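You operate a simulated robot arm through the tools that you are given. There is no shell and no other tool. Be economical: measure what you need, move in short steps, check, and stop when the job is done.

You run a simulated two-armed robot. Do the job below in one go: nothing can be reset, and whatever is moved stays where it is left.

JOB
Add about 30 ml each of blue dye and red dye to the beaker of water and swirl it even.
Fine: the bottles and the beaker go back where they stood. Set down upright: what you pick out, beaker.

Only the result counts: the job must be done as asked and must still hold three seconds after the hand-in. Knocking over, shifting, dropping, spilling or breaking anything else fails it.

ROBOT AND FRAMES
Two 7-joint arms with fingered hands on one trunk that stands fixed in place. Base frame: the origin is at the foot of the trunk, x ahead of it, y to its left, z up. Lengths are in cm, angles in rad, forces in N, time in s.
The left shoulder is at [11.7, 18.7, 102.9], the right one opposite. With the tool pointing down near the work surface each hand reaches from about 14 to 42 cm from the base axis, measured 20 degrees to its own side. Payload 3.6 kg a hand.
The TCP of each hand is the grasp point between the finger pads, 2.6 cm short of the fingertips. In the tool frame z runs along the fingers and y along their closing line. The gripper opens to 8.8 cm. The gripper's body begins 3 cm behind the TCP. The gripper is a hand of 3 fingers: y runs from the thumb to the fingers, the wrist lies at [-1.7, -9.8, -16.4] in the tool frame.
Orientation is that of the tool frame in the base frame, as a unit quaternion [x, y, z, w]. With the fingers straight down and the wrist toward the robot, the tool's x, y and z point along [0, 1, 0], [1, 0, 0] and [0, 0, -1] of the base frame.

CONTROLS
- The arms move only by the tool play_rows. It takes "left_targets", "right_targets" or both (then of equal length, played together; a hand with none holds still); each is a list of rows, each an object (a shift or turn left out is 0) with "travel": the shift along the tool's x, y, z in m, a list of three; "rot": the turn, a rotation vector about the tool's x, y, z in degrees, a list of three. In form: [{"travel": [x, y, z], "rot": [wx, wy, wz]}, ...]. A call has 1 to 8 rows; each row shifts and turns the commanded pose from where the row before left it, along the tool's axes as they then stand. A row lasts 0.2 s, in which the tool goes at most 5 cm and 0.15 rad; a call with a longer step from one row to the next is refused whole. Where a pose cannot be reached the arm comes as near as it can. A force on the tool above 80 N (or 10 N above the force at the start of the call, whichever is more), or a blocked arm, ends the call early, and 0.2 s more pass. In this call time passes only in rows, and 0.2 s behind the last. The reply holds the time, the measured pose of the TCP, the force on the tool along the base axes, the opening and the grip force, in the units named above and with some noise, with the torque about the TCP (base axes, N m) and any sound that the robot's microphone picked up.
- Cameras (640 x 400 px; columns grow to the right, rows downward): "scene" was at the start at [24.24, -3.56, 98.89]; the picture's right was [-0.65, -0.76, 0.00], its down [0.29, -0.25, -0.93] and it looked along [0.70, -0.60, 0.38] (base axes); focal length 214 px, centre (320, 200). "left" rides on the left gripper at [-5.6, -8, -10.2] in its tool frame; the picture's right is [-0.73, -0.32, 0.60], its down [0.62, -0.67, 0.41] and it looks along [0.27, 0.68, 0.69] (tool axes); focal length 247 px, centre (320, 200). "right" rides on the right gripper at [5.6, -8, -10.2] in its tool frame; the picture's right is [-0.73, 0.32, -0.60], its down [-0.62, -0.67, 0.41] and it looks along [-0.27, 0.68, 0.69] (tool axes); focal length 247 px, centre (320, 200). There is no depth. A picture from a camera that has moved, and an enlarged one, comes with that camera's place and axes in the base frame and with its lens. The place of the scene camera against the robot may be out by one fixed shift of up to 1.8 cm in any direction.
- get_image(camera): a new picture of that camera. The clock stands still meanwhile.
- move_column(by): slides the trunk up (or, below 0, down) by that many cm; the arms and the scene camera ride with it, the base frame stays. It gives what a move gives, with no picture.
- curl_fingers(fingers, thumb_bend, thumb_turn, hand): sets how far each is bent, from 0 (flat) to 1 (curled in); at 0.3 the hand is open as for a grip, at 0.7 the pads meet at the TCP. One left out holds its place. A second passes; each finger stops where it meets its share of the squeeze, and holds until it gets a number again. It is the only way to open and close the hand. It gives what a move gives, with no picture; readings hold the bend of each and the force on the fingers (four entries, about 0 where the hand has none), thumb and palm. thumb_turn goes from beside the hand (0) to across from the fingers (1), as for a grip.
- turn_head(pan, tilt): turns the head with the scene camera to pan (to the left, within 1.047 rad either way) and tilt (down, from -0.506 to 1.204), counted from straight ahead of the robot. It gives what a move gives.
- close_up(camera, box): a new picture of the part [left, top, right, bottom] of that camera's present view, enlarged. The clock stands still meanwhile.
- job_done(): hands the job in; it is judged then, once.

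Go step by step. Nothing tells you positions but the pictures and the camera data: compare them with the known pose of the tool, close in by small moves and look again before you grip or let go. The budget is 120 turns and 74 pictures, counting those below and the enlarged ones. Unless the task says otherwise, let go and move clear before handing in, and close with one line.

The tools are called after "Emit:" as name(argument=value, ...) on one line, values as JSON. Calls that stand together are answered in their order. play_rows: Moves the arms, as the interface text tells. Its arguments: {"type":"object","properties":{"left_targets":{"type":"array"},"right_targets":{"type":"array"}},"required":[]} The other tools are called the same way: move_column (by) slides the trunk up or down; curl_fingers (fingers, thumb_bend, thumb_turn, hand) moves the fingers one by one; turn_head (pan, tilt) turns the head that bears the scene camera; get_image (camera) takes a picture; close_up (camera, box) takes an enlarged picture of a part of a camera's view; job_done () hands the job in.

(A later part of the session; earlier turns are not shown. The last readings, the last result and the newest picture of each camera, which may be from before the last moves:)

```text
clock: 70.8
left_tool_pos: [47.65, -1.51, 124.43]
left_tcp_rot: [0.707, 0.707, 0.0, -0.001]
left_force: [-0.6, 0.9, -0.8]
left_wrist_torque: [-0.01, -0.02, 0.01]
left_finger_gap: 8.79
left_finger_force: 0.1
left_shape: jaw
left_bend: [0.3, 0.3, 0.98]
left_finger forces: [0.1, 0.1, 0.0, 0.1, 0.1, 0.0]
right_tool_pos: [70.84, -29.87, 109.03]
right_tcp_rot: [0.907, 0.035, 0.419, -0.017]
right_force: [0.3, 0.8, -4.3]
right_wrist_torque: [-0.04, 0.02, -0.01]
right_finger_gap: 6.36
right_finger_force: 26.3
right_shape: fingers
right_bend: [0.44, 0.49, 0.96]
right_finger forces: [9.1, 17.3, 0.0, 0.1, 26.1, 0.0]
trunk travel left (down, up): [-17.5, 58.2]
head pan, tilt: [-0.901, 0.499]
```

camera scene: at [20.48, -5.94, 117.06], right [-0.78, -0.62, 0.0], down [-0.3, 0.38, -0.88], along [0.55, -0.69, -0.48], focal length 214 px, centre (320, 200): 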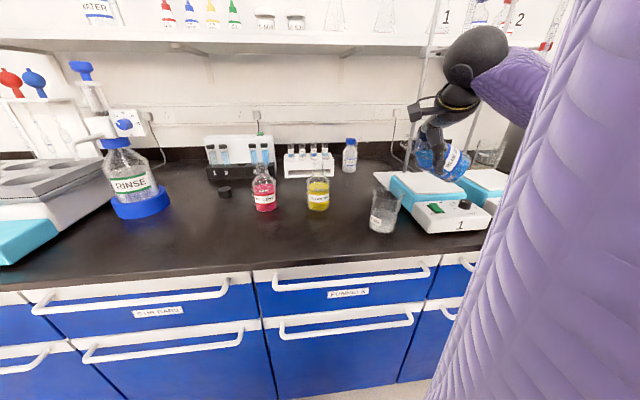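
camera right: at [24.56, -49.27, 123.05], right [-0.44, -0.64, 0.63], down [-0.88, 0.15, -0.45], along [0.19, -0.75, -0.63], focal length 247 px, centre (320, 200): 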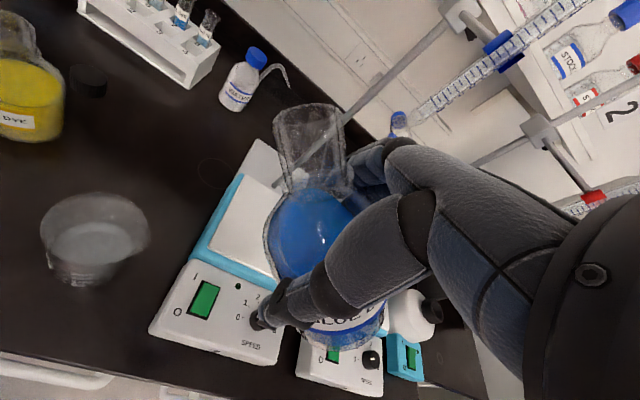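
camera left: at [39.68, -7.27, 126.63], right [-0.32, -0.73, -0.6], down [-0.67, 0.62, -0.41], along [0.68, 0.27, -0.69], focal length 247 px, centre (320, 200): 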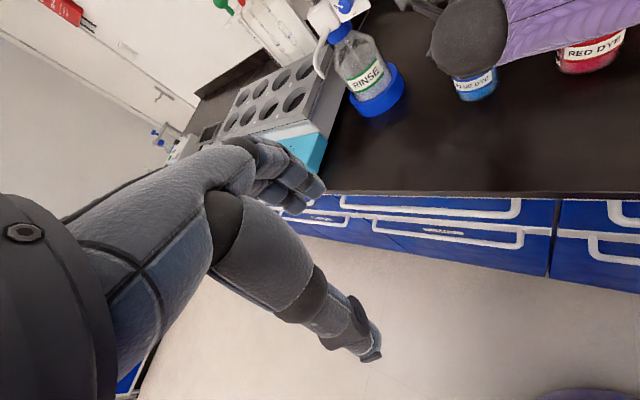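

Emit:
play_rows(right_targets=[{"travel": [-0.0193, 0.0011, 0.0298]}, {"travel": [-0.0193, 0.0011, 0.0298]}, {"travel": [-0.0193, 0.0011, 0.0298]}, {"travel": [-0.0193, 0.0011, 0.0298]}])

```text
clock: 71.8
left_tool_pos: [47.65, -1.58, 124.46]
left_tcp_rot: [0.707, 0.707, 0.0, 0.001]
left_force: [-0.2, 0.5, 0.4]
left_wrist_torque: [-0.02, -0.04, -0.02]
left_finger_gap: 8.78
left_finger_force: 0.1
left_shape: jaw
left_bend: [0.3, 0.3, 0.98]
left_finger forces: [0.0, 0.1, 0.0, 0.1, 0.0, 0.1]
right_tool_pos: [74.63, -29.79, 95.87]
right_tcp_rot: [0.907, 0.036, 0.42, -0.018]
right_force: [0.1, 0.0, -4.0]
right_wrist_torque: [0.02, 0.02, 0.01]
right_finger_gap: 6.34
right_finger_force: 25.9
right_shape: fingers
right_bend: [0.44, 0.49, 0.96]
right_finger forces: [9.2, 17.2, 0.0, 0.0, 26.2, 0.1]
trunk travel left (down, up): [-17.5, 58.2]
head pan, tilt: [-0.901, 0.499]
```

Emit:
play_rows(right_targets=[{"travel": [0.0083, 0.003, 0.0097]}, {"travel": [-0.0133, 0, 0.0114]}, {"travel": [-0.0133, 0, 0.0114]}])

Emit:
close_up(camera="left", box=[384, 0, 640, 160])

```text
clock: 72.6
left_tool_pos: [47.1, -1.37, 124.68]
left_tcp_rot: [0.707, 0.707, 0.001, 0.002]
left_force: [-0.8, 0.3, -0.7]
left_wrist_torque: [0.0, 0.01, -0.01]
left_finger_gap: 8.78
left_finger_force: 0.0
left_shape: jaw
left_bend: [0.3, 0.3, 0.98]
left_finger forces: [0.0, 0.0, 0.1, 0.0, 0.0, 0.0]
right_tool_pos: [75.76, -29.79, 93.18]
right_tcp_rot: [0.905, 0.036, 0.424, -0.016]
right_force: [1.0, -0.2, -3.6]
right_wrist_torque: [0.01, 0.03, 0.02]
right_finger_gap: 6.34
right_finger_force: 26.3
right_shape: fingers
right_bend: [0.44, 0.49, 0.96]
right_finger forces: [9.2, 17.3, 0.1, 0.0, 26.3, 0.0]
trunk travel left (down, up): [-17.5, 58.2]
head pan, tilt: [-0.901, 0.499]
```

```text
2.50 times, centred on (512, 80) of left
camera zoom: at [39.15, -6.93, 134.95], right [-0.32, -0.74, -0.6], down [-0.66, 0.62, -0.42], along [0.68, 0.27, -0.68], focal length 617 px, centre (-160, 500)
```

zoom: 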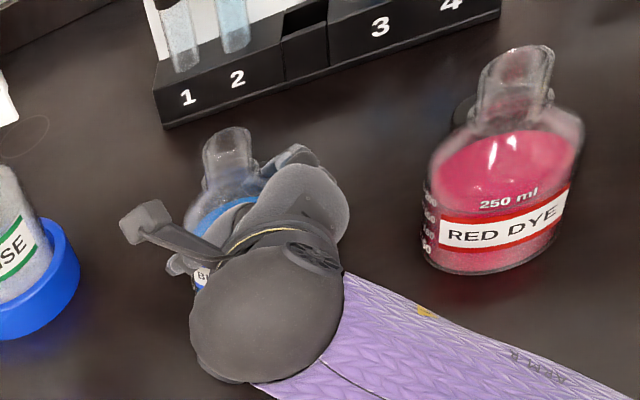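

The arm seems slightly obstructed near this posture. I'll raise 6 cm and lower the trunk 6 cm instead, so the posture matches the one used for gripping.

Emit:
play_rows(right_targets=[{"travel": [0.023, 0, -0.0193]}, {"travel": [0.023, 0, -0.0193]}])

Emit:
move_column(by=-6)

```text
clock: 73.2
left_tool_pos: [47.44, -1.67, 124.52]
left_tcp_rot: [0.707, 0.707, 0.0, 0.0]
left_force: [0.2, -0.5, 0.1]
left_wrist_torque: [0.01, 0.01, 0.0]
left_finger_gap: 8.76
left_finger_force: 0.1
left_shape: jaw
left_bend: [0.3, 0.3, 0.98]
left_finger forces: [0.0, 0.0, 0.0, 0.0, 0.1, 0.0]
right_tool_pos: [75.82, -30.05, 98.15]
right_tcp_rot: [0.907, 0.035, 0.42, -0.018]
right_force: [0.1, -0.2, -3.5]
right_wrist_torque: [-0.02, 0.02, 0.02]
right_finger_gap: 6.32
right_finger_force: 26.6
right_shape: fingers
right_bend: [0.44, 0.49, 0.96]
right_finger forces: [9.2, 17.3, 0.0, 0.0, 26.2, 0.0]
trunk travel left (down, up): [-17.5, 58.2]
head pan, tilt: [-0.901, 0.499]
```

```text
clock: 74.2
left_tool_pos: [47.43, -1.58, 118.62]
left_tcp_rot: [0.707, 0.707, 0.001, 0.0]
left_force: [0.8, -0.3, -0.6]
left_wrist_torque: [-0.03, -0.02, 0.02]
left_finger_gap: 8.77
left_finger_force: 0.0
left_shape: jaw
left_bend: [0.3, 0.3, 0.98]
left_finger forces: [0.0, 0.0, 0.1, 0.0, 0.1, 0.1]
right_tool_pos: [75.99, -30.05, 92.19]
right_tcp_rot: [0.906, 0.034, 0.421, -0.018]
right_force: [-0.3, 0.3, -3.5]
right_wrist_torque: [-0.01, 0.05, -0.03]
right_finger_gap: 6.33
right_finger_force: 26.7
right_shape: fingers
right_bend: [0.44, 0.49, 0.95]
right_finger forces: [9.8, 16.7, 0.1, 0.0, 26.2, 0.0]
trunk travel left (down, up): [-11.5, 64.2]
head pan, tilt: [-0.901, 0.499]
```

Emit:
play_rows(right_targets=[{"travel": [-0.0034, 0, 0.0028]}])

```text
clock: 74.6
left_tool_pos: [47.53, -1.55, 118.41]
left_tcp_rot: [0.707, 0.707, 0.0, -0.001]
left_force: [-0.4, -0.7, -0.9]
left_wrist_torque: [0.0, 0.0, 0.0]
left_finger_gap: 8.77
left_finger_force: 0.0
left_shape: jaw
left_bend: [0.3, 0.3, 0.98]
left_finger forces: [0.0, 0.1, 0.0, 0.0, 0.1, 0.1]
right_tool_pos: [76.03, -29.93, 91.87]
right_tcp_rot: [0.906, 0.036, 0.421, -0.018]
right_force: [0.5, 0.9, -1.9]
right_wrist_torque: [-0.02, 0.01, 0.02]
right_finger_gap: 6.34
right_finger_force: 26.4
right_shape: fingers
right_bend: [0.44, 0.49, 0.95]
right_finger forces: [9.5, 16.8, 0.0, 0.1, 26.3, 0.1]
trunk travel left (down, up): [-11.5, 64.2]
head pan, tilt: [-0.901, 0.499]
```

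The bottle is touching down. I'll go down another millimetre and release.

Emit:
play_rows(right_targets=[{"travel": [-0.0011, 0, 0.0009]}])

Emit:
curl_fingers(hand="right", fingers=0.3, thumb_bend=0.3)

Emit:
get_image(camera="right")

```text
clock: 75.0
left_tool_pos: [47.54, -1.58, 118.5]
left_tcp_rot: [0.707, 0.707, -0.001, 0.0]
left_force: [0.8, -0.3, 0.3]
left_wrist_torque: [-0.01, 0.01, 0.02]
left_finger_gap: 8.76
left_finger_force: 0.2
left_shape: jaw
left_bend: [0.3, 0.3, 0.98]
left_finger forces: [0.0, 0.1, 0.0, 0.0, 0.1, 0.0]
right_tool_pos: [76.03, -30.14, 91.84]
right_tcp_rot: [0.906, 0.035, 0.422, -0.017]
right_force: [-0.2, 0.9, 2.9]
right_wrist_torque: [-0.13, -0.06, 0.02]
right_finger_gap: 6.34
right_finger_force: 26.0
right_shape: fingers
right_bend: [0.44, 0.49, 0.95]
right_finger forces: [9.2, 16.7, 0.0, 0.0, 26.8, 0.1]
trunk travel left (down, up): [-11.5, 64.2]
head pan, tilt: [-0.901, 0.499]
```

```text
clock: 76.0
left_tool_pos: [47.59, -1.54, 118.46]
left_tcp_rot: [0.707, 0.708, 0.0, 0.0]
left_force: [-0.1, 0.3, -0.1]
left_wrist_torque: [0.01, 0.03, -0.03]
left_finger_gap: 8.75
left_finger_force: 0.0
left_shape: jaw
left_bend: [0.3, 0.3, 0.98]
left_finger forces: [0.0, 0.0, 0.1, 0.0, 0.0, 0.1]
right_tool_pos: [76.02, -29.98, 91.75]
right_tcp_rot: [0.906, 0.035, 0.421, -0.018]
right_force: [-0.1, 1.4, -0.3]
right_wrist_torque: [0.02, -0.01, 0.02]
right_finger_gap: 8.85
right_finger_force: 0.8
right_shape: fingers
right_bend: [0.3, 0.3, 0.97]
right_finger forces: [0.1, 0.0, 0.0, 0.0, 0.3, 0.0]
trunk travel left (down, up): [-11.5, 64.2]
head pan, tilt: [-0.901, 0.499]
```

```text
23 pictures are left
camera right: at [71.21, -22.46, 102.58], right [-0.9, -0.39, -0.18], down [-0.14, 0.66, -0.74], along [0.4, -0.64, -0.65], focal length 247 px, centre (320, 200)
```

right: 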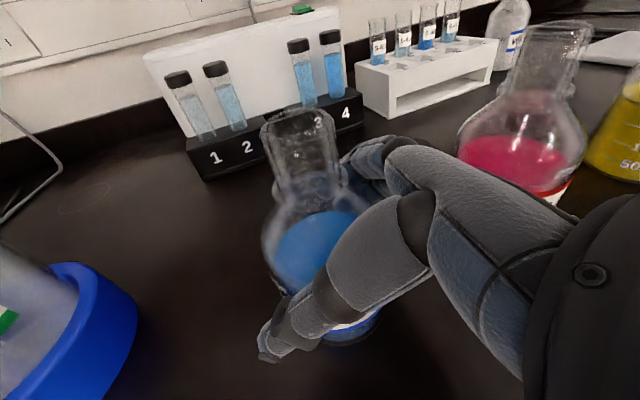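

Blue is back in place. I'll clear the thumb, rise, and move over the red bottle (estimated at (66.1,-40.5)).

Emit:
play_rows(right_targets=[{"travel": [0, -0.004, 0]}, {"travel": [0.0245, 0, -0.0206]}, {"travel": [0.0245, 0, -0.0206]}, {"travel": [0.0245, 0, -0.0206]}, {"travel": [0.023, 0, -0.0193]}])

Emit:
play_rows(right_targets=[{"travel": [-0.0127, 0.019, -0.0152]}, {"travel": [-0.0127, 0.019, -0.0152]}, {"travel": [-0.0127, 0.019, -0.0152]}, {"travel": [-0.0127, 0.019, -0.0152]}, {"travel": [-0.0127, 0.019, -0.0152]}])

```text
clock: 77.2
left_tool_pos: [47.52, -1.5, 118.49]
left_tcp_rot: [0.707, 0.707, 0.0, 0.001]
left_force: [-0.1, 0.4, 0.5]
left_wrist_torque: [-0.03, -0.02, 0.01]
left_finger_gap: 8.8
left_finger_force: 0.2
left_shape: jaw
left_bend: [0.3, 0.3, 0.98]
left_finger forces: [0.0, 0.0, 0.1, 0.1, 0.0, 0.0]
right_tool_pos: [76.01, -29.71, 104.36]
right_tcp_rot: [0.906, 0.036, 0.421, -0.018]
right_force: [-0.1, -0.5, 0.3]
right_wrist_torque: [-0.03, -0.01, 0.0]
right_finger_gap: 8.84
right_finger_force: 0.1
right_shape: fingers
right_bend: [0.3, 0.3, 0.97]
right_finger forces: [0.0, 0.0, 0.0, 0.0, 0.0, 0.1]
trunk travel left (down, up): [-11.5, 64.2]
head pan, tilt: [-0.901, 0.499]
```

```text
clock: 78.4
left_tool_pos: [47.56, -1.58, 118.44]
left_tcp_rot: [0.706, 0.708, 0.0, 0.0]
left_force: [-0.1, -0.2, -0.2]
left_wrist_torque: [0.01, 0.05, -0.03]
left_finger_gap: 8.79
left_finger_force: 0.2
left_shape: jaw
left_bend: [0.3, 0.3, 0.98]
left_finger forces: [0.0, 0.1, 0.0, 0.1, 0.1, 0.0]
right_tool_pos: [66.89, -39.92, 104.42]
right_tcp_rot: [0.907, 0.035, 0.42, -0.018]
right_force: [1.1, 0.9, 0.3]
right_wrist_torque: [0.02, 0.0, 0.0]
right_finger_gap: 8.83
right_finger_force: 0.1
right_shape: fingers
right_bend: [0.3, 0.3, 0.97]
right_finger forces: [0.1, 0.0, 0.0, 0.0, 0.0, 0.0]
trunk travel left (down, up): [-11.5, 64.2]
head pan, tilt: [-0.901, 0.499]
```

Emit:
play_rows(right_targets=[{"travel": [-0.0055, 0.0048, -0.0064]}, {"travel": [-0.0198, 0, 0.0169]}, {"travel": [-0.0198, 0, 0.0169]}])

Emit:
get_image(camera="right")

```text
clock: 79.2
left_tool_pos: [47.58, -1.64, 118.48]
left_tcp_rot: [0.707, 0.707, 0.0, 0.001]
left_force: [0.4, 0.0, 0.3]
left_wrist_torque: [0.04, -0.02, 0.01]
left_finger_gap: 8.77
left_finger_force: 0.0
left_shape: jaw
left_bend: [0.3, 0.3, 0.98]
left_finger forces: [0.0, 0.0, 0.1, 0.1, 0.1, 0.0]
right_tool_pos: [66.22, -40.56, 99.12]
right_tcp_rot: [0.906, 0.035, 0.422, -0.018]
right_force: [0.5, -0.5, 0.2]
right_wrist_torque: [-0.01, -0.01, 0.02]
right_finger_gap: 8.82
right_finger_force: 0.0
right_shape: fingers
right_bend: [0.3, 0.3, 0.97]
right_finger forces: [0.0, 0.1, 0.0, 0.1, 0.1, 0.1]
trunk travel left (down, up): [-11.5, 64.2]
head pan, tilt: [-0.901, 0.499]
```

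```text
22 pictures are left
camera right: at [61.39, -33.03, 109.97], right [-0.9, -0.39, -0.18], down [-0.14, 0.66, -0.74], along [0.4, -0.64, -0.65], focal length 247 px, centre (320, 200)
```

right: 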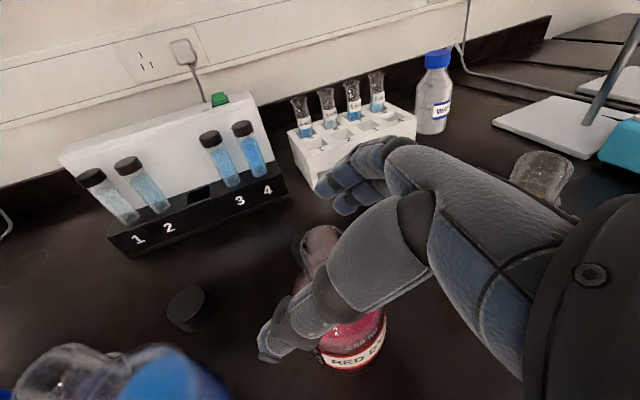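

Alignment matches the blue case almost exactly. Descend and grip.

Emit:
play_rows(right_targets=[{"travel": [-0.0187, 0, 0.0157]}, {"travel": [-0.0187, 0, 0.0157]}, {"travel": [-0.0187, 0, 0.0157]}])

Emit:
curl_fingers(hand="right", fingers=0.6, thumb_bend=0.6)

Emit:
play_rows(right_targets=[{"travel": [0.0077, 0, -0.0064]}, {"travel": [0.0153, 0, -0.0129]}, {"travel": [0.023, 0, -0.0193]}, {"travel": [0.023, 0, -0.0193]}, {"travel": [0.023, 0, -0.0193]}])

Emit:
get_image(camera="right")

```text
clock: 80.0
left_tool_pos: [47.6, -1.65, 118.53]
left_tcp_rot: [0.708, 0.707, 0.0, 0.0]
left_force: [-0.2, 0.0, -1.0]
left_wrist_torque: [0.01, 0.0, 0.01]
left_finger_gap: 8.78
left_finger_force: 0.1
left_shape: jaw
left_bend: [0.3, 0.3, 0.98]
left_finger forces: [0.0, 0.0, 0.0, 0.0, 0.1, 0.0]
right_tool_pos: [66.03, -40.49, 91.79]
right_tcp_rot: [0.906, 0.035, 0.421, -0.018]
right_force: [0.3, 0.0, 0.1]
right_wrist_torque: [-0.02, 0.01, 0.04]
right_finger_gap: 8.84
right_finger_force: 0.0
right_shape: fingers
right_bend: [0.3, 0.3, 0.97]
right_finger forces: [0.0, 0.0, 0.1, 0.0, 0.0, 0.0]
trunk travel left (down, up): [-11.5, 64.2]
head pan, tilt: [-0.901, 0.499]
```

```text
clock: 81.0
left_tool_pos: [47.53, -1.6, 118.37]
left_tcp_rot: [0.707, 0.707, 0.001, -0.001]
left_force: [-1.0, -0.4, -0.1]
left_wrist_torque: [-0.01, 0.04, 0.01]
left_finger_gap: 8.8
left_finger_force: 0.0
left_shape: jaw
left_bend: [0.3, 0.3, 0.98]
left_finger forces: [0.1, 0.0, 0.0, 0.1, 0.0, 0.1]
right_tool_pos: [66.15, -40.44, 91.74]
right_tcp_rot: [0.906, 0.036, 0.421, -0.018]
right_force: [-0.7, -2.8, 2.1]
right_wrist_torque: [-0.37, -0.06, -0.06]
right_finger_gap: 6.59
right_finger_force: 25.2
right_shape: fingers
right_bend: [0.43, 0.46, 0.96]
right_finger forces: [7.0, 19.1, 0.0, 0.0, 23.3, 0.1]
trunk travel left (down, up): [-11.5, 64.2]
head pan, tilt: [-0.901, 0.499]
```

```text
clock: 82.2
left_tool_pos: [47.61, -1.65, 118.44]
left_tcp_rot: [0.707, 0.707, -0.001, -0.001]
left_force: [0.2, -0.3, 0.2]
left_wrist_torque: [0.03, 0.01, 0.03]
left_finger_gap: 8.78
left_finger_force: 0.1
left_shape: jaw
left_bend: [0.3, 0.3, 0.98]
left_finger forces: [0.1, 0.0, 0.0, 0.0, 0.1, 0.0]
right_tool_pos: [66.05, -40.47, 103.92]
right_tcp_rot: [0.907, 0.035, 0.42, -0.017]
right_force: [0.3, 0.4, -4.1]
right_wrist_torque: [0.01, 0.05, -0.01]
right_finger_gap: 6.59
right_finger_force: 24.7
right_shape: fingers
right_bend: [0.44, 0.46, 0.96]
right_finger forces: [8.3, 16.6, 0.0, 0.1, 24.8, 0.0]
trunk travel left (down, up): [-11.5, 64.2]
head pan, tilt: [-0.901, 0.499]
```

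```text
21 pictures are left
camera right: at [61.26, -32.88, 114.78], right [-0.9, -0.39, -0.17], down [-0.14, 0.66, -0.74], along [0.4, -0.64, -0.65], focal length 247 px, centre (320, 200)
```

right: 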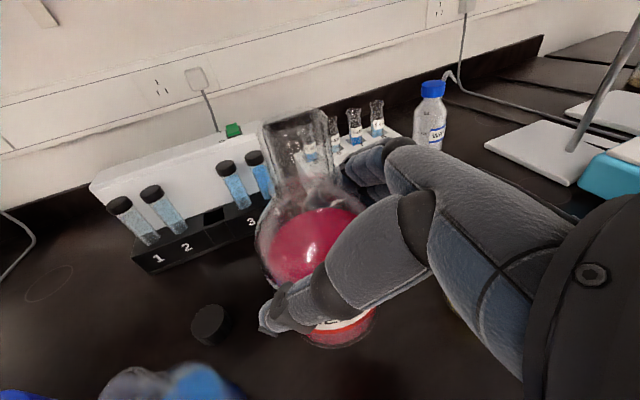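

Red is lifted. I'll retract, raise the trunk, then go to the pour position as before.

Emit:
play_rows(right_targets=[{"travel": [-0.0183, -0.0168, -0.0267]}, {"travel": [-0.0183, -0.0168, -0.0267]}, {"travel": [-0.0183, -0.0168, -0.0267]}, {"travel": [-0.0183, -0.0168, -0.0267]}, {"travel": [-0.0183, -0.0168, -0.0267]}, {"travel": [-0.0183, -0.0168, -0.0267]}])

Emit:
move_column(by=30)

Emit:
play_rows(right_targets=[{"rot": [5.7, 0, -4.9]}, {"rot": [5.7, 0, -4.9]}, {"rot": [5.7, 0, -4.9]}, {"rot": [5.7, 0, -4.9]}])

```text
clock: 83.6
left_tool_pos: [47.61, -1.64, 118.44]
left_tcp_rot: [0.707, 0.707, 0.001, -0.001]
left_force: [-0.1, 0.6, 0.7]
left_wrist_torque: [-0.01, 0.0, -0.01]
left_finger_gap: 8.76
left_finger_force: 0.0
left_shape: jaw
left_bend: [0.3, 0.3, 0.98]
left_finger forces: [0.1, 0.1, 0.0, 0.0, 0.0, 0.0]
right_tool_pos: [48.28, -34.93, 105.28]
right_tcp_rot: [0.907, 0.035, 0.42, -0.017]
right_force: [-0.1, 0.0, -3.9]
right_wrist_torque: [0.01, 0.05, -0.02]
right_finger_gap: 6.55
right_finger_force: 24.9
right_shape: fingers
right_bend: [0.44, 0.46, 0.96]
right_finger forces: [8.6, 16.3, 0.0, 0.0, 24.8, 0.1]
right hand out of reach, approached as far as the arm can: row 5, 6
trunk travel left (down, up): [-11.5, 64.2]
head pan, tilt: [-0.901, 0.499]
```

```text
clock: 86.6
left_tool_pos: [47.69, -1.59, 148.37]
left_tcp_rot: [0.707, 0.707, 0.001, -0.001]
left_force: [0.6, 0.2, 0.3]
left_wrist_torque: [0.02, 0.0, -0.02]
left_finger_gap: 8.77
left_finger_force: 0.1
left_shape: jaw
left_bend: [0.3, 0.3, 0.98]
left_finger forces: [0.0, 0.0, 0.0, 0.1, 0.1, 0.1]
right_tool_pos: [48.38, -34.82, 135.16]
right_tcp_rot: [0.907, 0.035, 0.42, -0.018]
right_force: [0.2, -0.5, -4.1]
right_wrist_torque: [0.0, 0.05, 0.04]
right_finger_gap: 6.57
right_finger_force: 24.9
right_shape: fingers
right_bend: [0.44, 0.46, 0.96]
right_finger forces: [8.7, 16.2, 0.0, 0.0, 24.7, 0.0]
trunk travel left (down, up): [-41.5, 34.2]
head pan, tilt: [-0.901, 0.499]
```

```text
clock: 87.6
left_tool_pos: [47.58, -1.65, 148.51]
left_tcp_rot: [0.707, 0.707, 0.0, -0.001]
left_force: [0.0, 0.0, -0.9]
left_wrist_torque: [-0.02, -0.01, 0.01]
left_finger_gap: 8.79
left_finger_force: 0.0
left_shape: jaw
left_bend: [0.3, 0.3, 0.98]
left_finger forces: [0.0, 0.1, 0.0, 0.0, 0.0, 0.0]
right_tool_pos: [48.35, -34.83, 135.22]
right_tcp_rot: [0.866, 0.27, 0.402, -0.124]
right_force: [0.3, -0.4, -4.0]
right_wrist_torque: [-0.06, 0.02, 0.01]
right_finger_gap: 6.55
right_finger_force: 25.3
right_shape: fingers
right_bend: [0.44, 0.46, 0.96]
right_finger forces: [8.7, 16.1, 0.1, 0.0, 24.6, 0.0]
trunk travel left (down, up): [-41.5, 34.2]
head pan, tilt: [-0.901, 0.499]
```

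Emit:
play_rows(right_targets=[{"travel": [-0.0306, 0.0085, -0.0218]}, {"travel": [-0.0306, 0.0085, -0.0218]}, {"travel": [-0.0306, 0.0085, -0.0218]}, {"travel": [-0.0306, 0.0085, -0.0218]}, {"travel": [-0.0306, 0.0085, -0.0218]}, {"travel": [-0.0306, 0.0085, -0.0218]}, {"travel": [-0.0306, 0.0085, -0.0218]}, {"travel": [-0.0306, 0.0085, -0.0218]}])

Emit:
play_rows(right_targets=[{"rot": [0, -7, 0]}, {"rot": [0, -7, 0]}, {"rot": [0, -7, 0]}, {"rot": [0, -7, 0]}, {"rot": [0, -7, 0]}, {"rot": [0, -7, 0]}, {"rot": [0, -6, 0]}])

```text
clock: 89.4
left_tool_pos: [47.59, -1.78, 148.56]
left_tcp_rot: [0.707, 0.707, 0.001, -0.001]
left_force: [0.1, 0.2, -0.5]
left_wrist_torque: [0.01, -0.03, 0.02]
left_finger_gap: 8.77
left_finger_force: 0.0
left_shape: jaw
left_bend: [0.3, 0.3, 0.98]
left_finger forces: [0.0, 0.0, 0.0, 0.0, 0.1, 0.0]
right_tool_pos: [27.97, -57.25, 127.66]
right_tcp_rot: [0.865, 0.27, 0.403, -0.126]
right_force: [0.4, -0.2, -5.1]
right_wrist_torque: [0.01, 0.05, 0.0]
right_finger_gap: 6.56
right_finger_force: 24.7
right_shape: fingers
right_bend: [0.44, 0.46, 0.96]
right_finger forces: [8.5, 15.9, 0.1, 0.0, 24.3, 0.0]
trunk travel left (down, up): [-41.5, 34.2]
head pan, tilt: [-0.901, 0.499]
```

```text
clock: 91.0
left_tool_pos: [47.63, -1.75, 148.5]
left_tcp_rot: [0.707, 0.707, 0.001, 0.0]
left_force: [-0.8, -0.2, 0.4]
left_wrist_torque: [-0.04, -0.01, 0.01]
left_finger_gap: 8.78
left_finger_force: 0.1
left_shape: jaw
left_bend: [0.3, 0.3, 0.98]
left_finger forces: [0.0, 0.1, 0.0, 0.1, 0.1, 0.0]
right_tool_pos: [28.21, -56.99, 127.8]
right_tcp_rot: [0.955, 0.297, 0.015, -0.005]
right_force: [0.0, 0.9, -4.1]
right_wrist_torque: [0.02, -0.04, -0.01]
right_finger_gap: 6.56
right_finger_force: 24.6
right_shape: fingers
right_bend: [0.45, 0.46, 0.95]
right_finger forces: [9.3, 15.4, 0.1, 0.1, 24.0, 0.0]
trunk travel left (down, up): [-41.5, 34.2]
head pan, tilt: [-0.901, 0.499]
```

Emit:
play_rows(right_targets=[{"travel": [0.001, 0, 0.0472]}, {"travel": [0.001, 0, 0.0472]}, {"travel": [0.001, 0, 0.0472]}, {"travel": [0.001, 0, 0.0472]}, {"travel": [0.001, 0, 0.0472]}, {"rot": [0, -7, 0]}, {"rot": [0, -7, 0]}, {"rot": [0, -6, 0]}])

Emit:
close_up(camera="scene", box=[360, 120, 460, 240])

```text
clock: 92.8
left_tool_pos: [47.62, -1.57, 148.43]
left_tcp_rot: [0.707, 0.707, 0.0, 0.001]
left_force: [0.0, 0.2, -0.3]
left_wrist_torque: [0.0, 0.03, 0.02]
left_finger_gap: 8.76
left_finger_force: 0.1
left_shape: jaw
left_bend: [0.3, 0.3, 0.98]
left_finger forces: [0.1, 0.1, 0.0, 0.0, 0.0, 0.1]
right_tool_pos: [29.24, -56.25, 104.08]
right_tcp_rot: [0.943, 0.293, -0.149, 0.047]
right_force: [-0.2, 0.1, -4.2]
right_wrist_torque: [0.02, 0.0, -0.04]
right_finger_gap: 6.51
right_finger_force: 24.7
right_shape: fingers
right_bend: [0.45, 0.46, 0.95]
right_finger forces: [9.8, 14.7, 0.1, 0.1, 23.7, 0.1]
trunk travel left (down, up): [-41.5, 34.2]
head pan, tilt: [-0.901, 0.499]
```

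```text
3.33 times, centred on (410, 180) of scene
camera zoom: at [20.45, -5.91, 117.06], right [-0.78, -0.62, 0.0], down [-0.3, 0.38, -0.88], along [0.55, -0.69, -0.48], focal length 715 px, centre (20, 267)
```

zoom: 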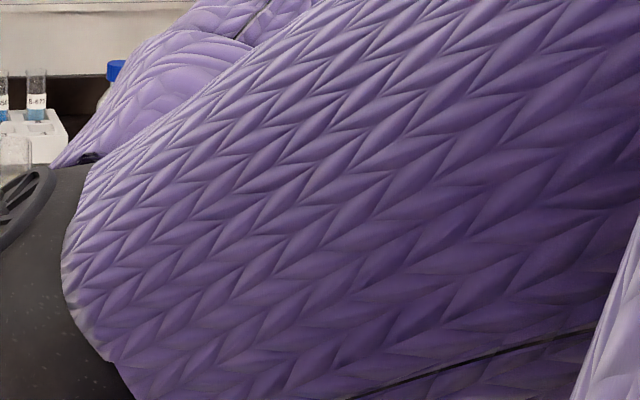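

The elbow took a different posture and blocks the head view, so I'll watch the pour with the right wrist camera. Small position correction and tilt to 76°.

Emit:
play_rows(right_targets=[{"travel": [-0.0076, 0, 0.0025]}, {"rot": [0, -5, 0]}, {"rot": [0, -3, 0]}])

Emit:
get_image(camera="right")

```text
clock: 93.6
left_tool_pos: [47.6, -1.62, 148.32]
left_tcp_rot: [0.707, 0.707, 0.001, 0.0]
left_force: [-0.7, -0.1, 0.1]
left_wrist_torque: [-0.05, 0.01, 0.0]
left_finger_gap: 8.74
left_finger_force: 0.0
left_shape: jaw
left_bend: [0.3, 0.3, 0.98]
left_finger forces: [0.0, 0.0, 0.0, 0.1, 0.0, 0.0]
right_tool_pos: [28.52, -56.77, 104.05]
right_tcp_rot: [0.93, 0.289, -0.217, 0.068]
right_force: [0.5, -0.7, -4.5]
right_wrist_torque: [0.03, -0.05, 0.0]
right_finger_gap: 6.51
right_finger_force: 23.3
right_shape: fingers
right_bend: [0.45, 0.46, 0.95]
right_finger forces: [10.0, 14.4, 0.0, 0.0, 23.5, 0.0]
trunk travel left (down, up): [-41.5, 34.2]
head pan, tilt: [-0.901, 0.499]
```

```text
19 pictures are left
camera right: at [31.88, -44.77, 110.8], right [-0.14, -0.48, 0.86], down [-0.99, 0.13, -0.09], along [-0.06, -0.87, -0.5], focal length 247 px, centre (320, 200)
```

right: 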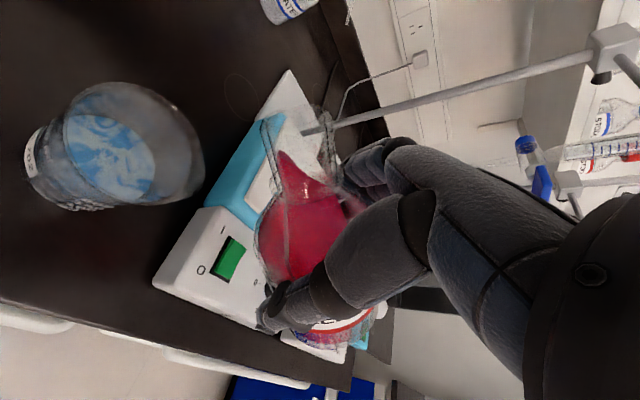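

The beaker is visible and red dye is in the neck. Tilt to 79° and hold about 1 s.

Emit:
play_rows(right_targets=[{"rot": [0, -3, 0]}, {"travel": [0, 0, 0]}, {"travel": [0, 0, 0]}, {"travel": [0, 0, 0]}])

Emit:
close_up(camera="right", box=[0, 40, 360, 265])

```text
clock: 94.6
left_tool_pos: [47.53, -1.66, 148.45]
left_tcp_rot: [0.707, 0.707, 0.001, 0.0]
left_force: [0.1, -0.1, 0.4]
left_wrist_torque: [-0.01, -0.02, 0.02]
left_finger_gap: 8.78
left_finger_force: 0.1
left_shape: jaw
left_bend: [0.3, 0.3, 0.98]
left_finger forces: [0.0, 0.1, 0.1, 0.1, 0.0, 0.0]
right_tool_pos: [28.51, -56.58, 104.17]
right_tcp_rot: [0.924, 0.287, -0.24, 0.076]
right_force: [-0.1, -0.3, -4.0]
right_wrist_torque: [0.02, -0.07, 0.02]
right_finger_gap: 6.52
right_finger_force: 23.6
right_shape: fingers
right_bend: [0.45, 0.46, 0.95]
right_finger forces: [10.1, 14.3, 0.0, 0.0, 23.6, 0.0]
trunk travel left (down, up): [-41.5, 34.2]
head pan, tilt: [-0.901, 0.499]
```

```text
1.78 times, centred on (180, 152) of right
camera zoom: at [32.18, -44.56, 110.31], right [-0.11, -0.46, 0.88], down [-0.99, 0.12, -0.06], along [-0.08, -0.88, -0.47], focal length 439 px, centre (569, 284)
```

zoom: 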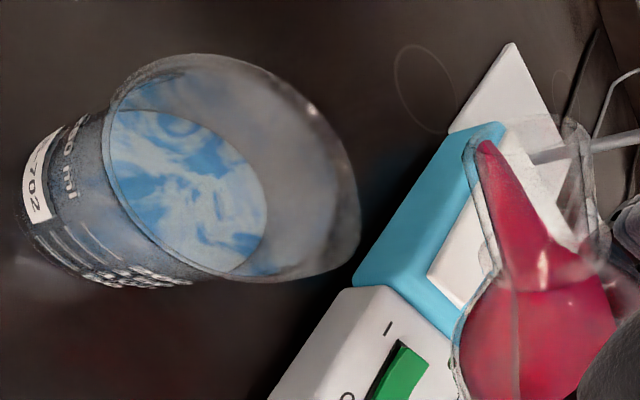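

Not yet flowing; dye is right at the lip. Tilt 3° more.

Emit:
play_rows(right_targets=[{"rot": [0, -3, 0]}, {"travel": [0, 0, 0]}, {"travel": [0, 0, 0]}, {"travel": [0, 0, 0]}])

Emit:
close_up(camera="right", box=[0, 40, 360, 265])

```text
clock: 95.6
left_tool_pos: [47.75, -1.54, 148.48]
left_tcp_rot: [0.707, 0.707, 0.0, 0.0]
left_force: [0.4, -0.2, -0.9]
left_wrist_torque: [0.02, 0.01, 0.02]
left_finger_gap: 8.79
left_finger_force: 0.1
left_shape: jaw
left_bend: [0.3, 0.3, 0.98]
left_finger forces: [0.1, 0.0, 0.0, 0.0, 0.0, 0.0]
right_tool_pos: [28.52, -56.8, 104.15]
right_tcp_rot: [0.917, 0.286, -0.265, 0.084]
right_force: [0.1, 0.5, -4.3]
right_wrist_torque: [0.03, -0.05, 0.0]
right_finger_gap: 6.48
right_finger_force: 24.0
right_shape: fingers
right_bend: [0.45, 0.46, 0.95]
right_finger forces: [10.0, 14.3, 0.0, 0.1, 23.6, 0.1]
trunk travel left (down, up): [-41.5, 34.2]
head pan, tilt: [-0.901, 0.499]
```

```text
1.78 times, centred on (180, 152) of right
camera zoom: at [32.41, -44.41, 109.79], right [-0.07, -0.43, 0.9], down [-0.99, 0.12, -0.02], along [-0.1, -0.89, -0.44], focal length 439 px, centre (569, 284)
```

zoom: 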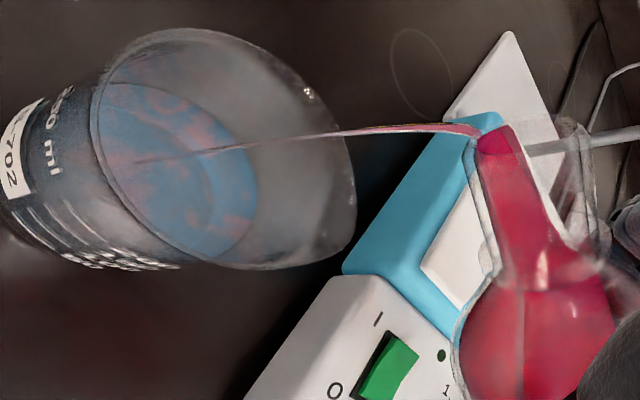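

Red is streaming into the beaker. I'll hold, then tilt 3° more as with blue.

Emit:
play_rows(right_targets=[{"travel": [0, 0, 0]}, {"travel": [0, 0, 0]}, {"travel": [0, 0, 0]}, {"travel": [0, 0, 0]}, {"rot": [0, -3, 0]}, {"travel": [0, 0, 0]}, {"travel": [0, 0, 0]}, {"travel": [0, 0, 0]}])

Emit:
close_up(camera="right", box=[0, 0, 240, 150])

```text
clock: 97.4
left_tool_pos: [47.55, -1.62, 148.46]
left_tcp_rot: [0.707, 0.707, 0.001, 0.0]
left_force: [0.3, 0.0, -0.3]
left_wrist_torque: [0.0, 0.01, 0.02]
left_finger_gap: 8.79
left_finger_force: 0.0
left_shape: jaw
left_bend: [0.3, 0.3, 0.98]
left_finger forces: [0.0, 0.0, 0.1, 0.1, 0.1, 0.0]
right_tool_pos: [28.5, -56.7, 104.08]
right_tcp_rot: [0.91, 0.284, -0.289, 0.091]
right_force: [0.4, -0.8, -4.3]
right_wrist_torque: [-0.02, -0.06, 0.0]
right_finger_gap: 6.5
right_finger_force: 23.7
right_shape: fingers
right_bend: [0.45, 0.46, 0.95]
right_finger forces: [10.1, 14.3, 0.1, 0.0, 23.6, 0.0]
trunk travel left (down, up): [-41.5, 34.2]
head pan, tilt: [-0.901, 0.499]
```

```text
2.67 times, centred on (120, 75) of right
camera zoom: at [32.64, -44.27, 109.24], right [-0.03, -0.41, 0.91], down [-0.99, 0.12, 0.02], along [-0.12, -0.91, -0.41], focal length 659 px, centre (853, 533)
```

zoom: 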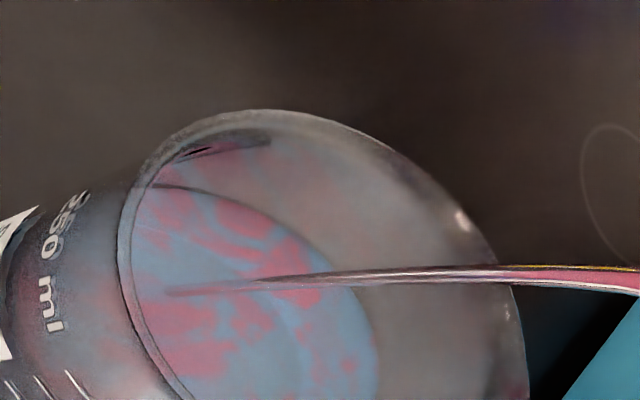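

Emit:
play_rows(right_targets=[{"travel": [0, 0, 0]}, {"travel": [0, 0, 0]}, {"travel": [0, 0, 0]}, {"travel": [0, 0, 0]}, {"rot": [0, -2, 0]}, {"travel": [0, 0, 0]}, {"travel": [0, 0, 0]}, {"travel": [0, 0, 0]}])

Emit:
close_up(camera="right", box=[0, 0, 360, 225])

```text
clock: 99.2
left_tool_pos: [47.53, -1.61, 148.53]
left_tcp_rot: [0.707, 0.707, 0.0, 0.0]
left_force: [0.6, 1.6, -0.5]
left_wrist_torque: [0.02, -0.01, 0.0]
left_finger_gap: 8.77
left_finger_force: 0.1
left_shape: jaw
left_bend: [0.3, 0.3, 0.98]
left_finger forces: [0.0, 0.0, 0.1, 0.0, 0.0, 0.0]
right_tool_pos: [28.62, -56.74, 104.09]
right_tcp_rot: [0.905, 0.281, -0.304, 0.096]
right_force: [1.0, -0.6, -4.1]
right_wrist_torque: [0.03, -0.08, -0.03]
right_finger_gap: 6.47
right_finger_force: 23.9
right_shape: fingers
right_bend: [0.45, 0.46, 0.95]
right_finger forces: [10.1, 14.3, 0.0, 0.0, 23.6, 0.1]
trunk travel left (down, up): [-41.5, 34.2]
head pan, tilt: [-0.901, 0.499]
```

```text
1.78 times, centred on (180, 112) of right
camera zoom: at [32.81, -44.17, 108.88], right [0.0, -0.39, 0.92], down [-0.99, 0.12, 0.05], along [-0.13, -0.91, -0.39], focal length 439 px, centre (569, 356)
```

zoom: 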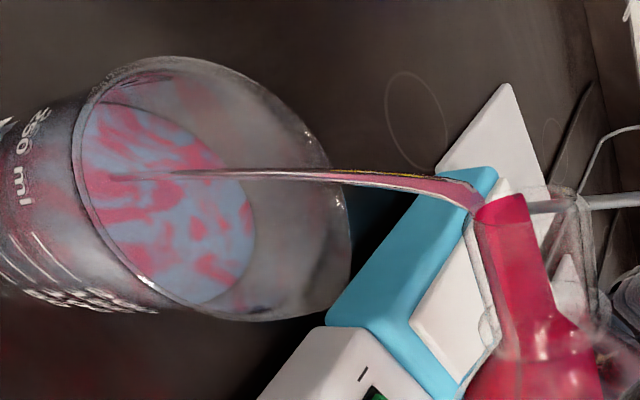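

I estimate about 19 ml of red so far. I'll hold 0.8 s more and tilt back.

Emit:
play_rows(right_targets=[{"travel": [0, 0, 0]}, {"travel": [0, 0, 0]}, {"travel": [0, 0, 0]}, {"travel": [0, 0, 0]}, {"rot": [0, 8, 0]}, {"rot": [0, 8, 0]}, {"rot": [0, 8, 0]}, {"rot": [0, 8, 0]}])

Emit:
get_image(camera="scene")

```text
clock: 101.0
left_tool_pos: [47.56, -1.6, 148.55]
left_tcp_rot: [0.707, 0.707, 0.0, 0.0]
left_force: [0.6, 0.7, 0.9]
left_wrist_torque: [0.01, 0.01, 0.04]
left_finger_gap: 8.75
left_finger_force: 0.0
left_shape: jaw
left_bend: [0.3, 0.3, 0.98]
left_finger forces: [0.1, 0.0, 0.0, 0.0, 0.1, 0.1]
right_tool_pos: [28.6, -56.84, 103.99]
right_tcp_rot: [0.954, 0.297, -0.043, 0.014]
right_force: [0.8, 0.2, -4.0]
right_wrist_torque: [0.05, -0.01, 0.03]
right_finger_gap: 6.49
right_finger_force: 24.2
right_shape: fingers
right_bend: [0.45, 0.46, 0.95]
right_finger forces: [10.3, 14.3, 0.1, 0.0, 23.7, 0.1]
trunk travel left (down, up): [-41.5, 34.2]
head pan, tilt: [-0.901, 0.499]
```

```text
14 pictures are left
camera scene: at [20.44, -5.96, 117.06], right [-0.78, -0.62, 0.0], down [-0.3, 0.38, -0.88], along [0.55, -0.69, -0.48], focal length 214 px, centre (320, 200)
```

scene: 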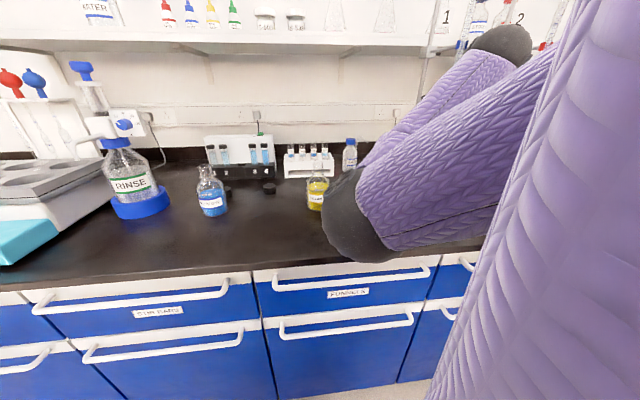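

I'll raise the bottle upright and back off so the head camera can check the level.

Emit:
play_rows(right_targets=[{"travel": [0, 0, -0.035], "rot": [0, 7, 0]}, {"travel": [0, 0, -0.035], "rot": [0, 7, 0]}, {"travel": [0.003, 0, -0.035], "rot": [0, 7, 0]}, {"travel": [0.008, 0, -0.035], "rot": [0, 8, 0]}, {"travel": [0.012, 0, -0.03], "rot": [0, 8, 0]}, {"travel": [0.015, 0, -0.03], "rot": [0, 8, 0]}, {"travel": [0.02, 0, -0.02], "rot": [0, 8, 0]}, {"rot": [0, 2, 0]}])

Emit:
play_rows(right_targets=[{"travel": [0.0261, -0.0128, 0.0256]}, {"travel": [0.0261, -0.0128, 0.0256]}, {"travel": [0.0261, -0.0128, 0.0256]}, {"travel": [0.0261, -0.0128, 0.0256]}, {"travel": [0.0261, -0.0128, 0.0256]}, {"travel": [0.0261, -0.0128, 0.0256]}, {"travel": [0.0261, -0.0128, 0.0256]}, {"travel": [0.0261, -0.0128, 0.0256]}])

Emit:
close_up(camera="scene", box=[362, 180, 412, 240])

```text
clock: 102.8
left_tool_pos: [47.76, -1.55, 148.45]
left_tcp_rot: [0.708, 0.707, 0.0, -0.001]
left_force: [-0.5, -1.1, 0.0]
left_wrist_torque: [-0.01, 0.0, 0.07]
left_finger_gap: 8.78
left_finger_force: 0.1
left_shape: jaw
left_bend: [0.3, 0.3, 0.98]
left_finger forces: [0.0, 0.1, 0.1, 0.0, 0.0, 0.0]
right_tool_pos: [28.21, -57.02, 127.55]
right_tcp_rot: [0.865, 0.27, 0.403, -0.126]
right_force: [0.4, 0.5, -3.6]
right_wrist_torque: [-0.01, 0.01, 0.01]
right_finger_gap: 6.48
right_finger_force: 24.2
right_shape: fingers
right_bend: [0.45, 0.46, 0.95]
right_finger forces: [9.2, 14.9, 0.0, 0.0, 23.7, 0.0]
trunk travel left (down, up): [-41.5, 34.2]
head pan, tilt: [-0.901, 0.499]
```

```text
clock: 104.6
left_tool_pos: [47.75, -1.48, 148.39]
left_tcp_rot: [0.707, 0.707, 0.001, 0.0]
left_force: [0.4, -0.8, -0.6]
left_wrist_torque: [0.0, 0.01, 0.0]
left_finger_gap: 8.78
left_finger_force: 0.0
left_shape: jaw
left_bend: [0.3, 0.3, 0.98]
left_finger forces: [0.0, 0.0, 0.0, 0.0, 0.0, 0.1]
right_tool_pos: [47.55, -33.63, 130.3]
right_tcp_rot: [0.866, 0.27, 0.401, -0.125]
right_force: [0.6, 0.1, -3.1]
right_wrist_torque: [-0.03, 0.0, 0.0]
right_finger_gap: 6.45
right_finger_force: 23.7
right_shape: fingers
right_bend: [0.45, 0.46, 0.96]
right_finger forces: [8.6, 14.8, 0.0, 0.1, 23.3, 0.0]
right hand out of reach, approached as far as the arm can: row 6, 7
trunk travel left (down, up): [-41.5, 34.2]
head pan, tilt: [-0.901, 0.499]
```

```text
6.67 times, centred on (387, 210) of scene
camera zoom: at [20.51, -5.88, 117.06], right [-0.78, -0.62, 0.0], down [-0.3, 0.38, -0.88], along [0.55, -0.69, -0.48], focal length 1430 px, centre (-127, 133)
```

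zoom: 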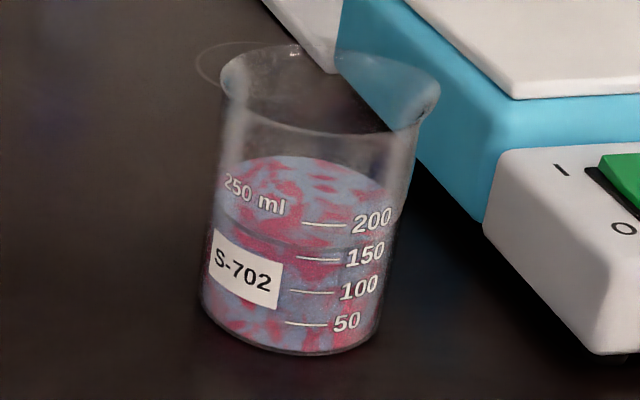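

Front level now reads about 160, up from 130, so red is about 30 ml. Now I'll return the red bottle.

Emit:
play_rows(right_targets=[{"rot": [-5.7, 0, 4.9]}, {"rot": [-5.7, 0, 4.9]}, {"rot": [-5.7, 0, 4.9]}, {"rot": [-5.7, 0, 4.9]}, {"travel": [0.04, 0.005, 0.0]}, {"travel": [0.04, 0.005, 0.0]}, {"travel": [0.02, 0.005, 0.01]}])

Emit:
move_column(by=-30)

```text
clock: 106.2
left_tool_pos: [47.69, -1.66, 148.46]
left_tcp_rot: [0.707, 0.707, 0.0, 0.0]
left_force: [-0.7, -0.1, 0.7]
left_wrist_torque: [0.03, -0.03, 0.0]
left_finger_gap: 8.78
left_finger_force: 0.1
left_shape: jaw
left_bend: [0.3, 0.3, 0.98]
left_finger forces: [0.0, 0.0, 0.1, 0.1, 0.1, 0.1]
right_tool_pos: [55.09, -34.83, 137.18]
right_tcp_rot: [0.906, 0.036, 0.421, -0.018]
right_force: [0.2, 0.0, -4.4]
right_wrist_torque: [0.01, 0.05, -0.01]
right_finger_gap: 6.47
right_finger_force: 23.2
right_shape: fingers
right_bend: [0.45, 0.46, 0.96]
right_finger forces: [8.5, 14.8, 0.0, 0.0, 23.0, 0.0]
trunk travel left (down, up): [-41.5, 34.2]
head pan, tilt: [-0.901, 0.499]
```

```text
clock: 109.2
left_tool_pos: [47.61, -1.53, 118.52]
left_tcp_rot: [0.707, 0.707, 0.0, 0.0]
left_force: [0.5, 0.2, 0.2]
left_wrist_torque: [-0.03, 0.0, 0.04]
left_finger_gap: 8.75
left_finger_force: 0.0
left_shape: jaw
left_bend: [0.3, 0.3, 0.98]
left_finger forces: [0.1, 0.1, 0.0, 0.1, 0.1, 0.1]
right_tool_pos: [54.83, -34.74, 107.34]
right_tcp_rot: [0.906, 0.036, 0.421, -0.018]
right_force: [0.1, -0.6, -4.9]
right_wrist_torque: [0.0, 0.01, -0.01]
right_finger_gap: 6.44
right_finger_force: 22.7
right_shape: fingers
right_bend: [0.45, 0.46, 0.96]
right_finger forces: [8.6, 14.7, 0.1, 0.0, 23.0, 0.0]
trunk travel left (down, up): [-11.5, 64.2]
head pan, tilt: [-0.901, 0.499]
```

Emit:
play_rows(right_targets=[{"travel": [0.0234, 0.022, 0.0274]}, {"travel": [0.0234, 0.022, 0.0274]}, {"travel": [0.0234, 0.022, 0.0274]}, {"travel": [-0.0237, 0, 0.0201]}, {"travel": [-0.0237, 0, 0.0201]}, {"travel": [-0.0237, 0, 0.0201]}])

```text
clock: 110.6
left_tool_pos: [47.73, -1.58, 118.35]
left_tcp_rot: [0.707, 0.707, 0.0, -0.001]
left_force: [0.5, 0.0, 0.6]
left_wrist_torque: [-0.03, 0.0, -0.01]
left_finger_gap: 8.76
left_finger_force: 0.1
left_shape: jaw
left_bend: [0.3, 0.3, 0.98]
left_finger forces: [0.1, 0.0, 0.0, 0.0, 0.0, 0.1]
right_tool_pos: [66.49, -40.62, 97.75]
right_tcp_rot: [0.906, 0.035, 0.421, -0.018]
right_force: [0.2, 0.5, -3.0]
right_wrist_torque: [-0.02, 0.07, -0.01]
right_finger_gap: 6.46
right_finger_force: 22.8
right_shape: fingers
right_bend: [0.45, 0.46, 0.96]
right_finger forces: [9.0, 14.6, 0.1, 0.1, 23.0, 0.0]
trunk travel left (down, up): [-11.5, 64.2]
head pan, tilt: [-0.901, 0.499]
```

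Emit:
play_rows(right_targets=[{"travel": [-0.0023, -0.0018, -0.0027]}, {"travel": [-0.0207, 0, 0.0177]}, {"travel": [-0.0207, 0, 0.0177]}])

Emit:
get_image(camera="right")

```text
clock: 111.4
left_tool_pos: [47.58, -1.67, 118.44]
left_tcp_rot: [0.707, 0.707, 0.001, 0.0]
left_force: [0.2, -0.6, -0.3]
left_wrist_torque: [-0.01, -0.03, 0.0]
left_finger_gap: 8.78
left_finger_force: 0.0
left_shape: jaw
left_bend: [0.3, 0.3, 0.98]
left_finger forces: [0.0, 0.0, 0.0, 0.1, 0.1, 0.0]
right_tool_pos: [66.08, -40.34, 92.5]
right_tcp_rot: [0.906, 0.036, 0.42, -0.019]
right_force: [0.1, 0.7, -4.3]
right_wrist_torque: [-0.01, 0.04, 0.01]
right_finger_gap: 6.47
right_finger_force: 22.7
right_shape: fingers
right_bend: [0.45, 0.46, 0.96]
right_finger forces: [8.9, 14.5, 0.0, 0.1, 23.1, 0.0]
trunk travel left (down, up): [-11.5, 64.2]
head pan, tilt: [-0.901, 0.499]
```

```text
12 pictures are left
camera right: at [61.32, -32.83, 103.37], right [-0.9, -0.39, -0.18], down [-0.14, 0.66, -0.74], along [0.4, -0.64, -0.65], focal length 247 px, centre (320, 200)
```

right: 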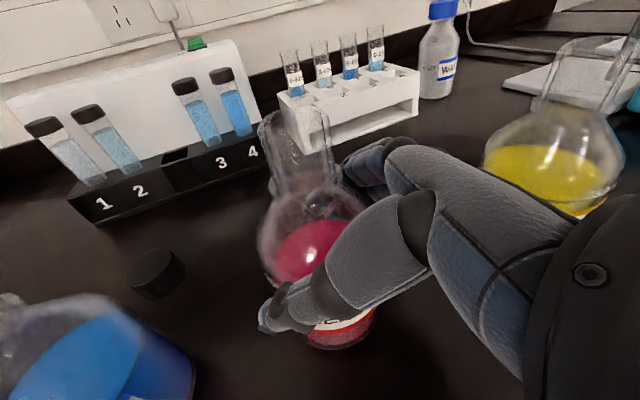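

Emit:
play_rows(right_targets=[{"travel": [-0.0038, 0.001, 0.0032]}])

Emit:
play_rows(right_targets=[{"travel": [-0.0015, 0, 0.0013]}])

```text
clock: 111.8
left_tool_pos: [47.54, -1.59, 118.37]
left_tcp_rot: [0.707, 0.707, 0.001, -0.001]
left_force: [0.7, -0.3, 0.0]
left_wrist_torque: [-0.02, 0.02, -0.01]
left_finger_gap: 8.76
left_finger_force: 0.0
left_shape: jaw
left_bend: [0.3, 0.3, 0.98]
left_finger forces: [0.1, 0.0, 0.0, 0.1, 0.0, 0.0]
right_tool_pos: [65.92, -40.38, 92.08]
right_tcp_rot: [0.907, 0.036, 0.419, -0.019]
right_force: [0.5, -0.2, -4.3]
right_wrist_torque: [-0.01, 0.06, -0.03]
right_finger_gap: 6.46
right_finger_force: 23.1
right_shape: fingers
right_bend: [0.45, 0.46, 0.96]
right_finger forces: [9.0, 14.5, 0.0, 0.0, 23.1, 0.1]
trunk travel left (down, up): [-11.5, 64.2]
head pan, tilt: [-0.901, 0.499]
```

```text
clock: 112.2
left_tool_pos: [47.56, -1.64, 118.49]
left_tcp_rot: [0.708, 0.707, 0.0, -0.001]
left_force: [0.0, 1.3, -1.1]
left_wrist_torque: [0.02, -0.01, 0.0]
left_finger_gap: 8.74
left_finger_force: 0.0
left_shape: jaw
left_bend: [0.3, 0.3, 0.98]
left_finger forces: [0.0, 0.1, 0.1, 0.0, 0.0, 0.0]
right_tool_pos: [66.06, -40.38, 91.86]
right_tcp_rot: [0.906, 0.035, 0.421, -0.019]
right_force: [-0.2, 0.4, -3.8]
right_wrist_torque: [-0.02, 0.02, -0.02]
right_finger_gap: 6.45
right_finger_force: 23.1
right_shape: fingers
right_bend: [0.45, 0.46, 0.96]
right_finger forces: [8.9, 14.6, 0.0, 0.0, 23.2, 0.1]
trunk travel left (down, up): [-11.5, 64.2]
head pan, tilt: [-0.901, 0.499]
```

Emit:
play_rows(right_targets=[{"travel": [-0.0015, 0, 0.0013]}])

```text
clock: 112.6
left_tool_pos: [47.63, -1.57, 118.52]
left_tcp_rot: [0.707, 0.707, -0.001, 0.001]
left_force: [-0.5, 0.4, 0.1]
left_wrist_torque: [0.0, -0.01, 0.02]
left_finger_gap: 8.75
left_finger_force: 0.1
left_shape: jaw
left_bend: [0.3, 0.3, 0.98]
left_finger forces: [0.0, 0.0, 0.0, 0.0, 0.0, 0.0]
right_tool_pos: [65.93, -40.44, 91.89]
right_tcp_rot: [0.906, 0.037, 0.422, -0.017]
right_force: [0.0, -0.6, 2.5]
right_wrist_torque: [-0.13, -0.03, -0.01]
right_finger_gap: 6.47
right_finger_force: 23.1
right_shape: fingers
right_bend: [0.45, 0.46, 0.96]
right_finger forces: [8.3, 15.1, 0.0, 0.0, 23.4, 0.1]
trunk travel left (down, up): [-11.5, 64.2]
head pan, tilt: [-0.901, 0.499]
```

The bottle is resting on the bench. Release and rise.

Emit:
curl_fingers(hand="right", fingers=0.3, thumb_bend=0.3)

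Emit:
play_rows(right_targets=[{"travel": [0.0123, 0, -0.0103]}, {"travel": [0.0245, 0, -0.0206]}, {"travel": [0.0245, 0, -0.0206]}, {"travel": [0.0245, 0, -0.0206]}, {"travel": [0.0245, 0, -0.0206]}])

Emit:
get_image(camera="right")

```text
clock: 113.6
left_tool_pos: [47.6, -1.5, 118.42]
left_tcp_rot: [0.707, 0.707, 0.001, 0.0]
left_force: [0.9, -0.2, -0.4]
left_wrist_torque: [0.0, 0.05, -0.02]
left_finger_gap: 8.77
left_finger_force: 0.1
left_shape: jaw
left_bend: [0.3, 0.3, 0.98]
left_finger forces: [0.0, 0.1, 0.0, 0.1, 0.0, 0.0]
right_tool_pos: [65.85, -40.48, 91.56]
right_tcp_rot: [0.907, 0.035, 0.42, -0.018]
right_force: [0.2, 0.0, 0.4]
right_wrist_torque: [-0.01, 0.01, 0.01]
right_finger_gap: 8.79
right_finger_force: 0.1
right_shape: fingers
right_bend: [0.3, 0.3, 0.97]
right_finger forces: [0.0, 0.1, 0.1, 0.0, 0.0, 0.0]
trunk travel left (down, up): [-11.5, 64.2]
head pan, tilt: [-0.901, 0.499]
```

```text
clock: 114.8
left_tool_pos: [47.59, -1.54, 118.48]
left_tcp_rot: [0.706, 0.708, 0.0, 0.0]
left_force: [-0.7, 0.4, -1.1]
left_wrist_torque: [-0.05, 0.01, 0.03]
left_finger_gap: 8.75
left_finger_force: 0.1
left_shape: jaw
left_bend: [0.3, 0.3, 0.98]
left_finger forces: [0.0, 0.0, 0.0, 0.0, 0.1, 0.1]
right_tool_pos: [65.99, -40.28, 106.1]
right_tcp_rot: [0.907, 0.036, 0.42, -0.019]
right_force: [-0.9, -0.3, 0.6]
right_wrist_torque: [-0.02, 0.04, -0.02]
right_finger_gap: 8.78
right_finger_force: 0.1
right_shape: fingers
right_bend: [0.3, 0.3, 0.97]
right_finger forces: [0.1, 0.0, 0.0, 0.0, 0.0, 0.0]
trunk travel left (down, up): [-11.5, 64.2]
head pan, tilt: [-0.901, 0.499]
```

```text
11 pictures are left
camera right: at [61.15, -32.79, 117.0], right [-0.9, -0.39, -0.17], down [-0.14, 0.66, -0.74], along [0.4, -0.64, -0.65], focal length 247 px, centre (320, 200)
```

right: 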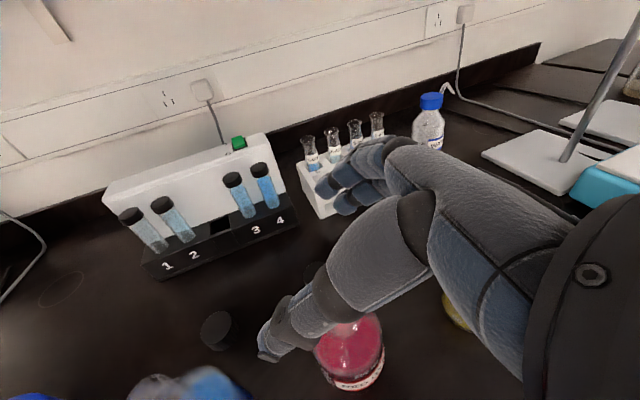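

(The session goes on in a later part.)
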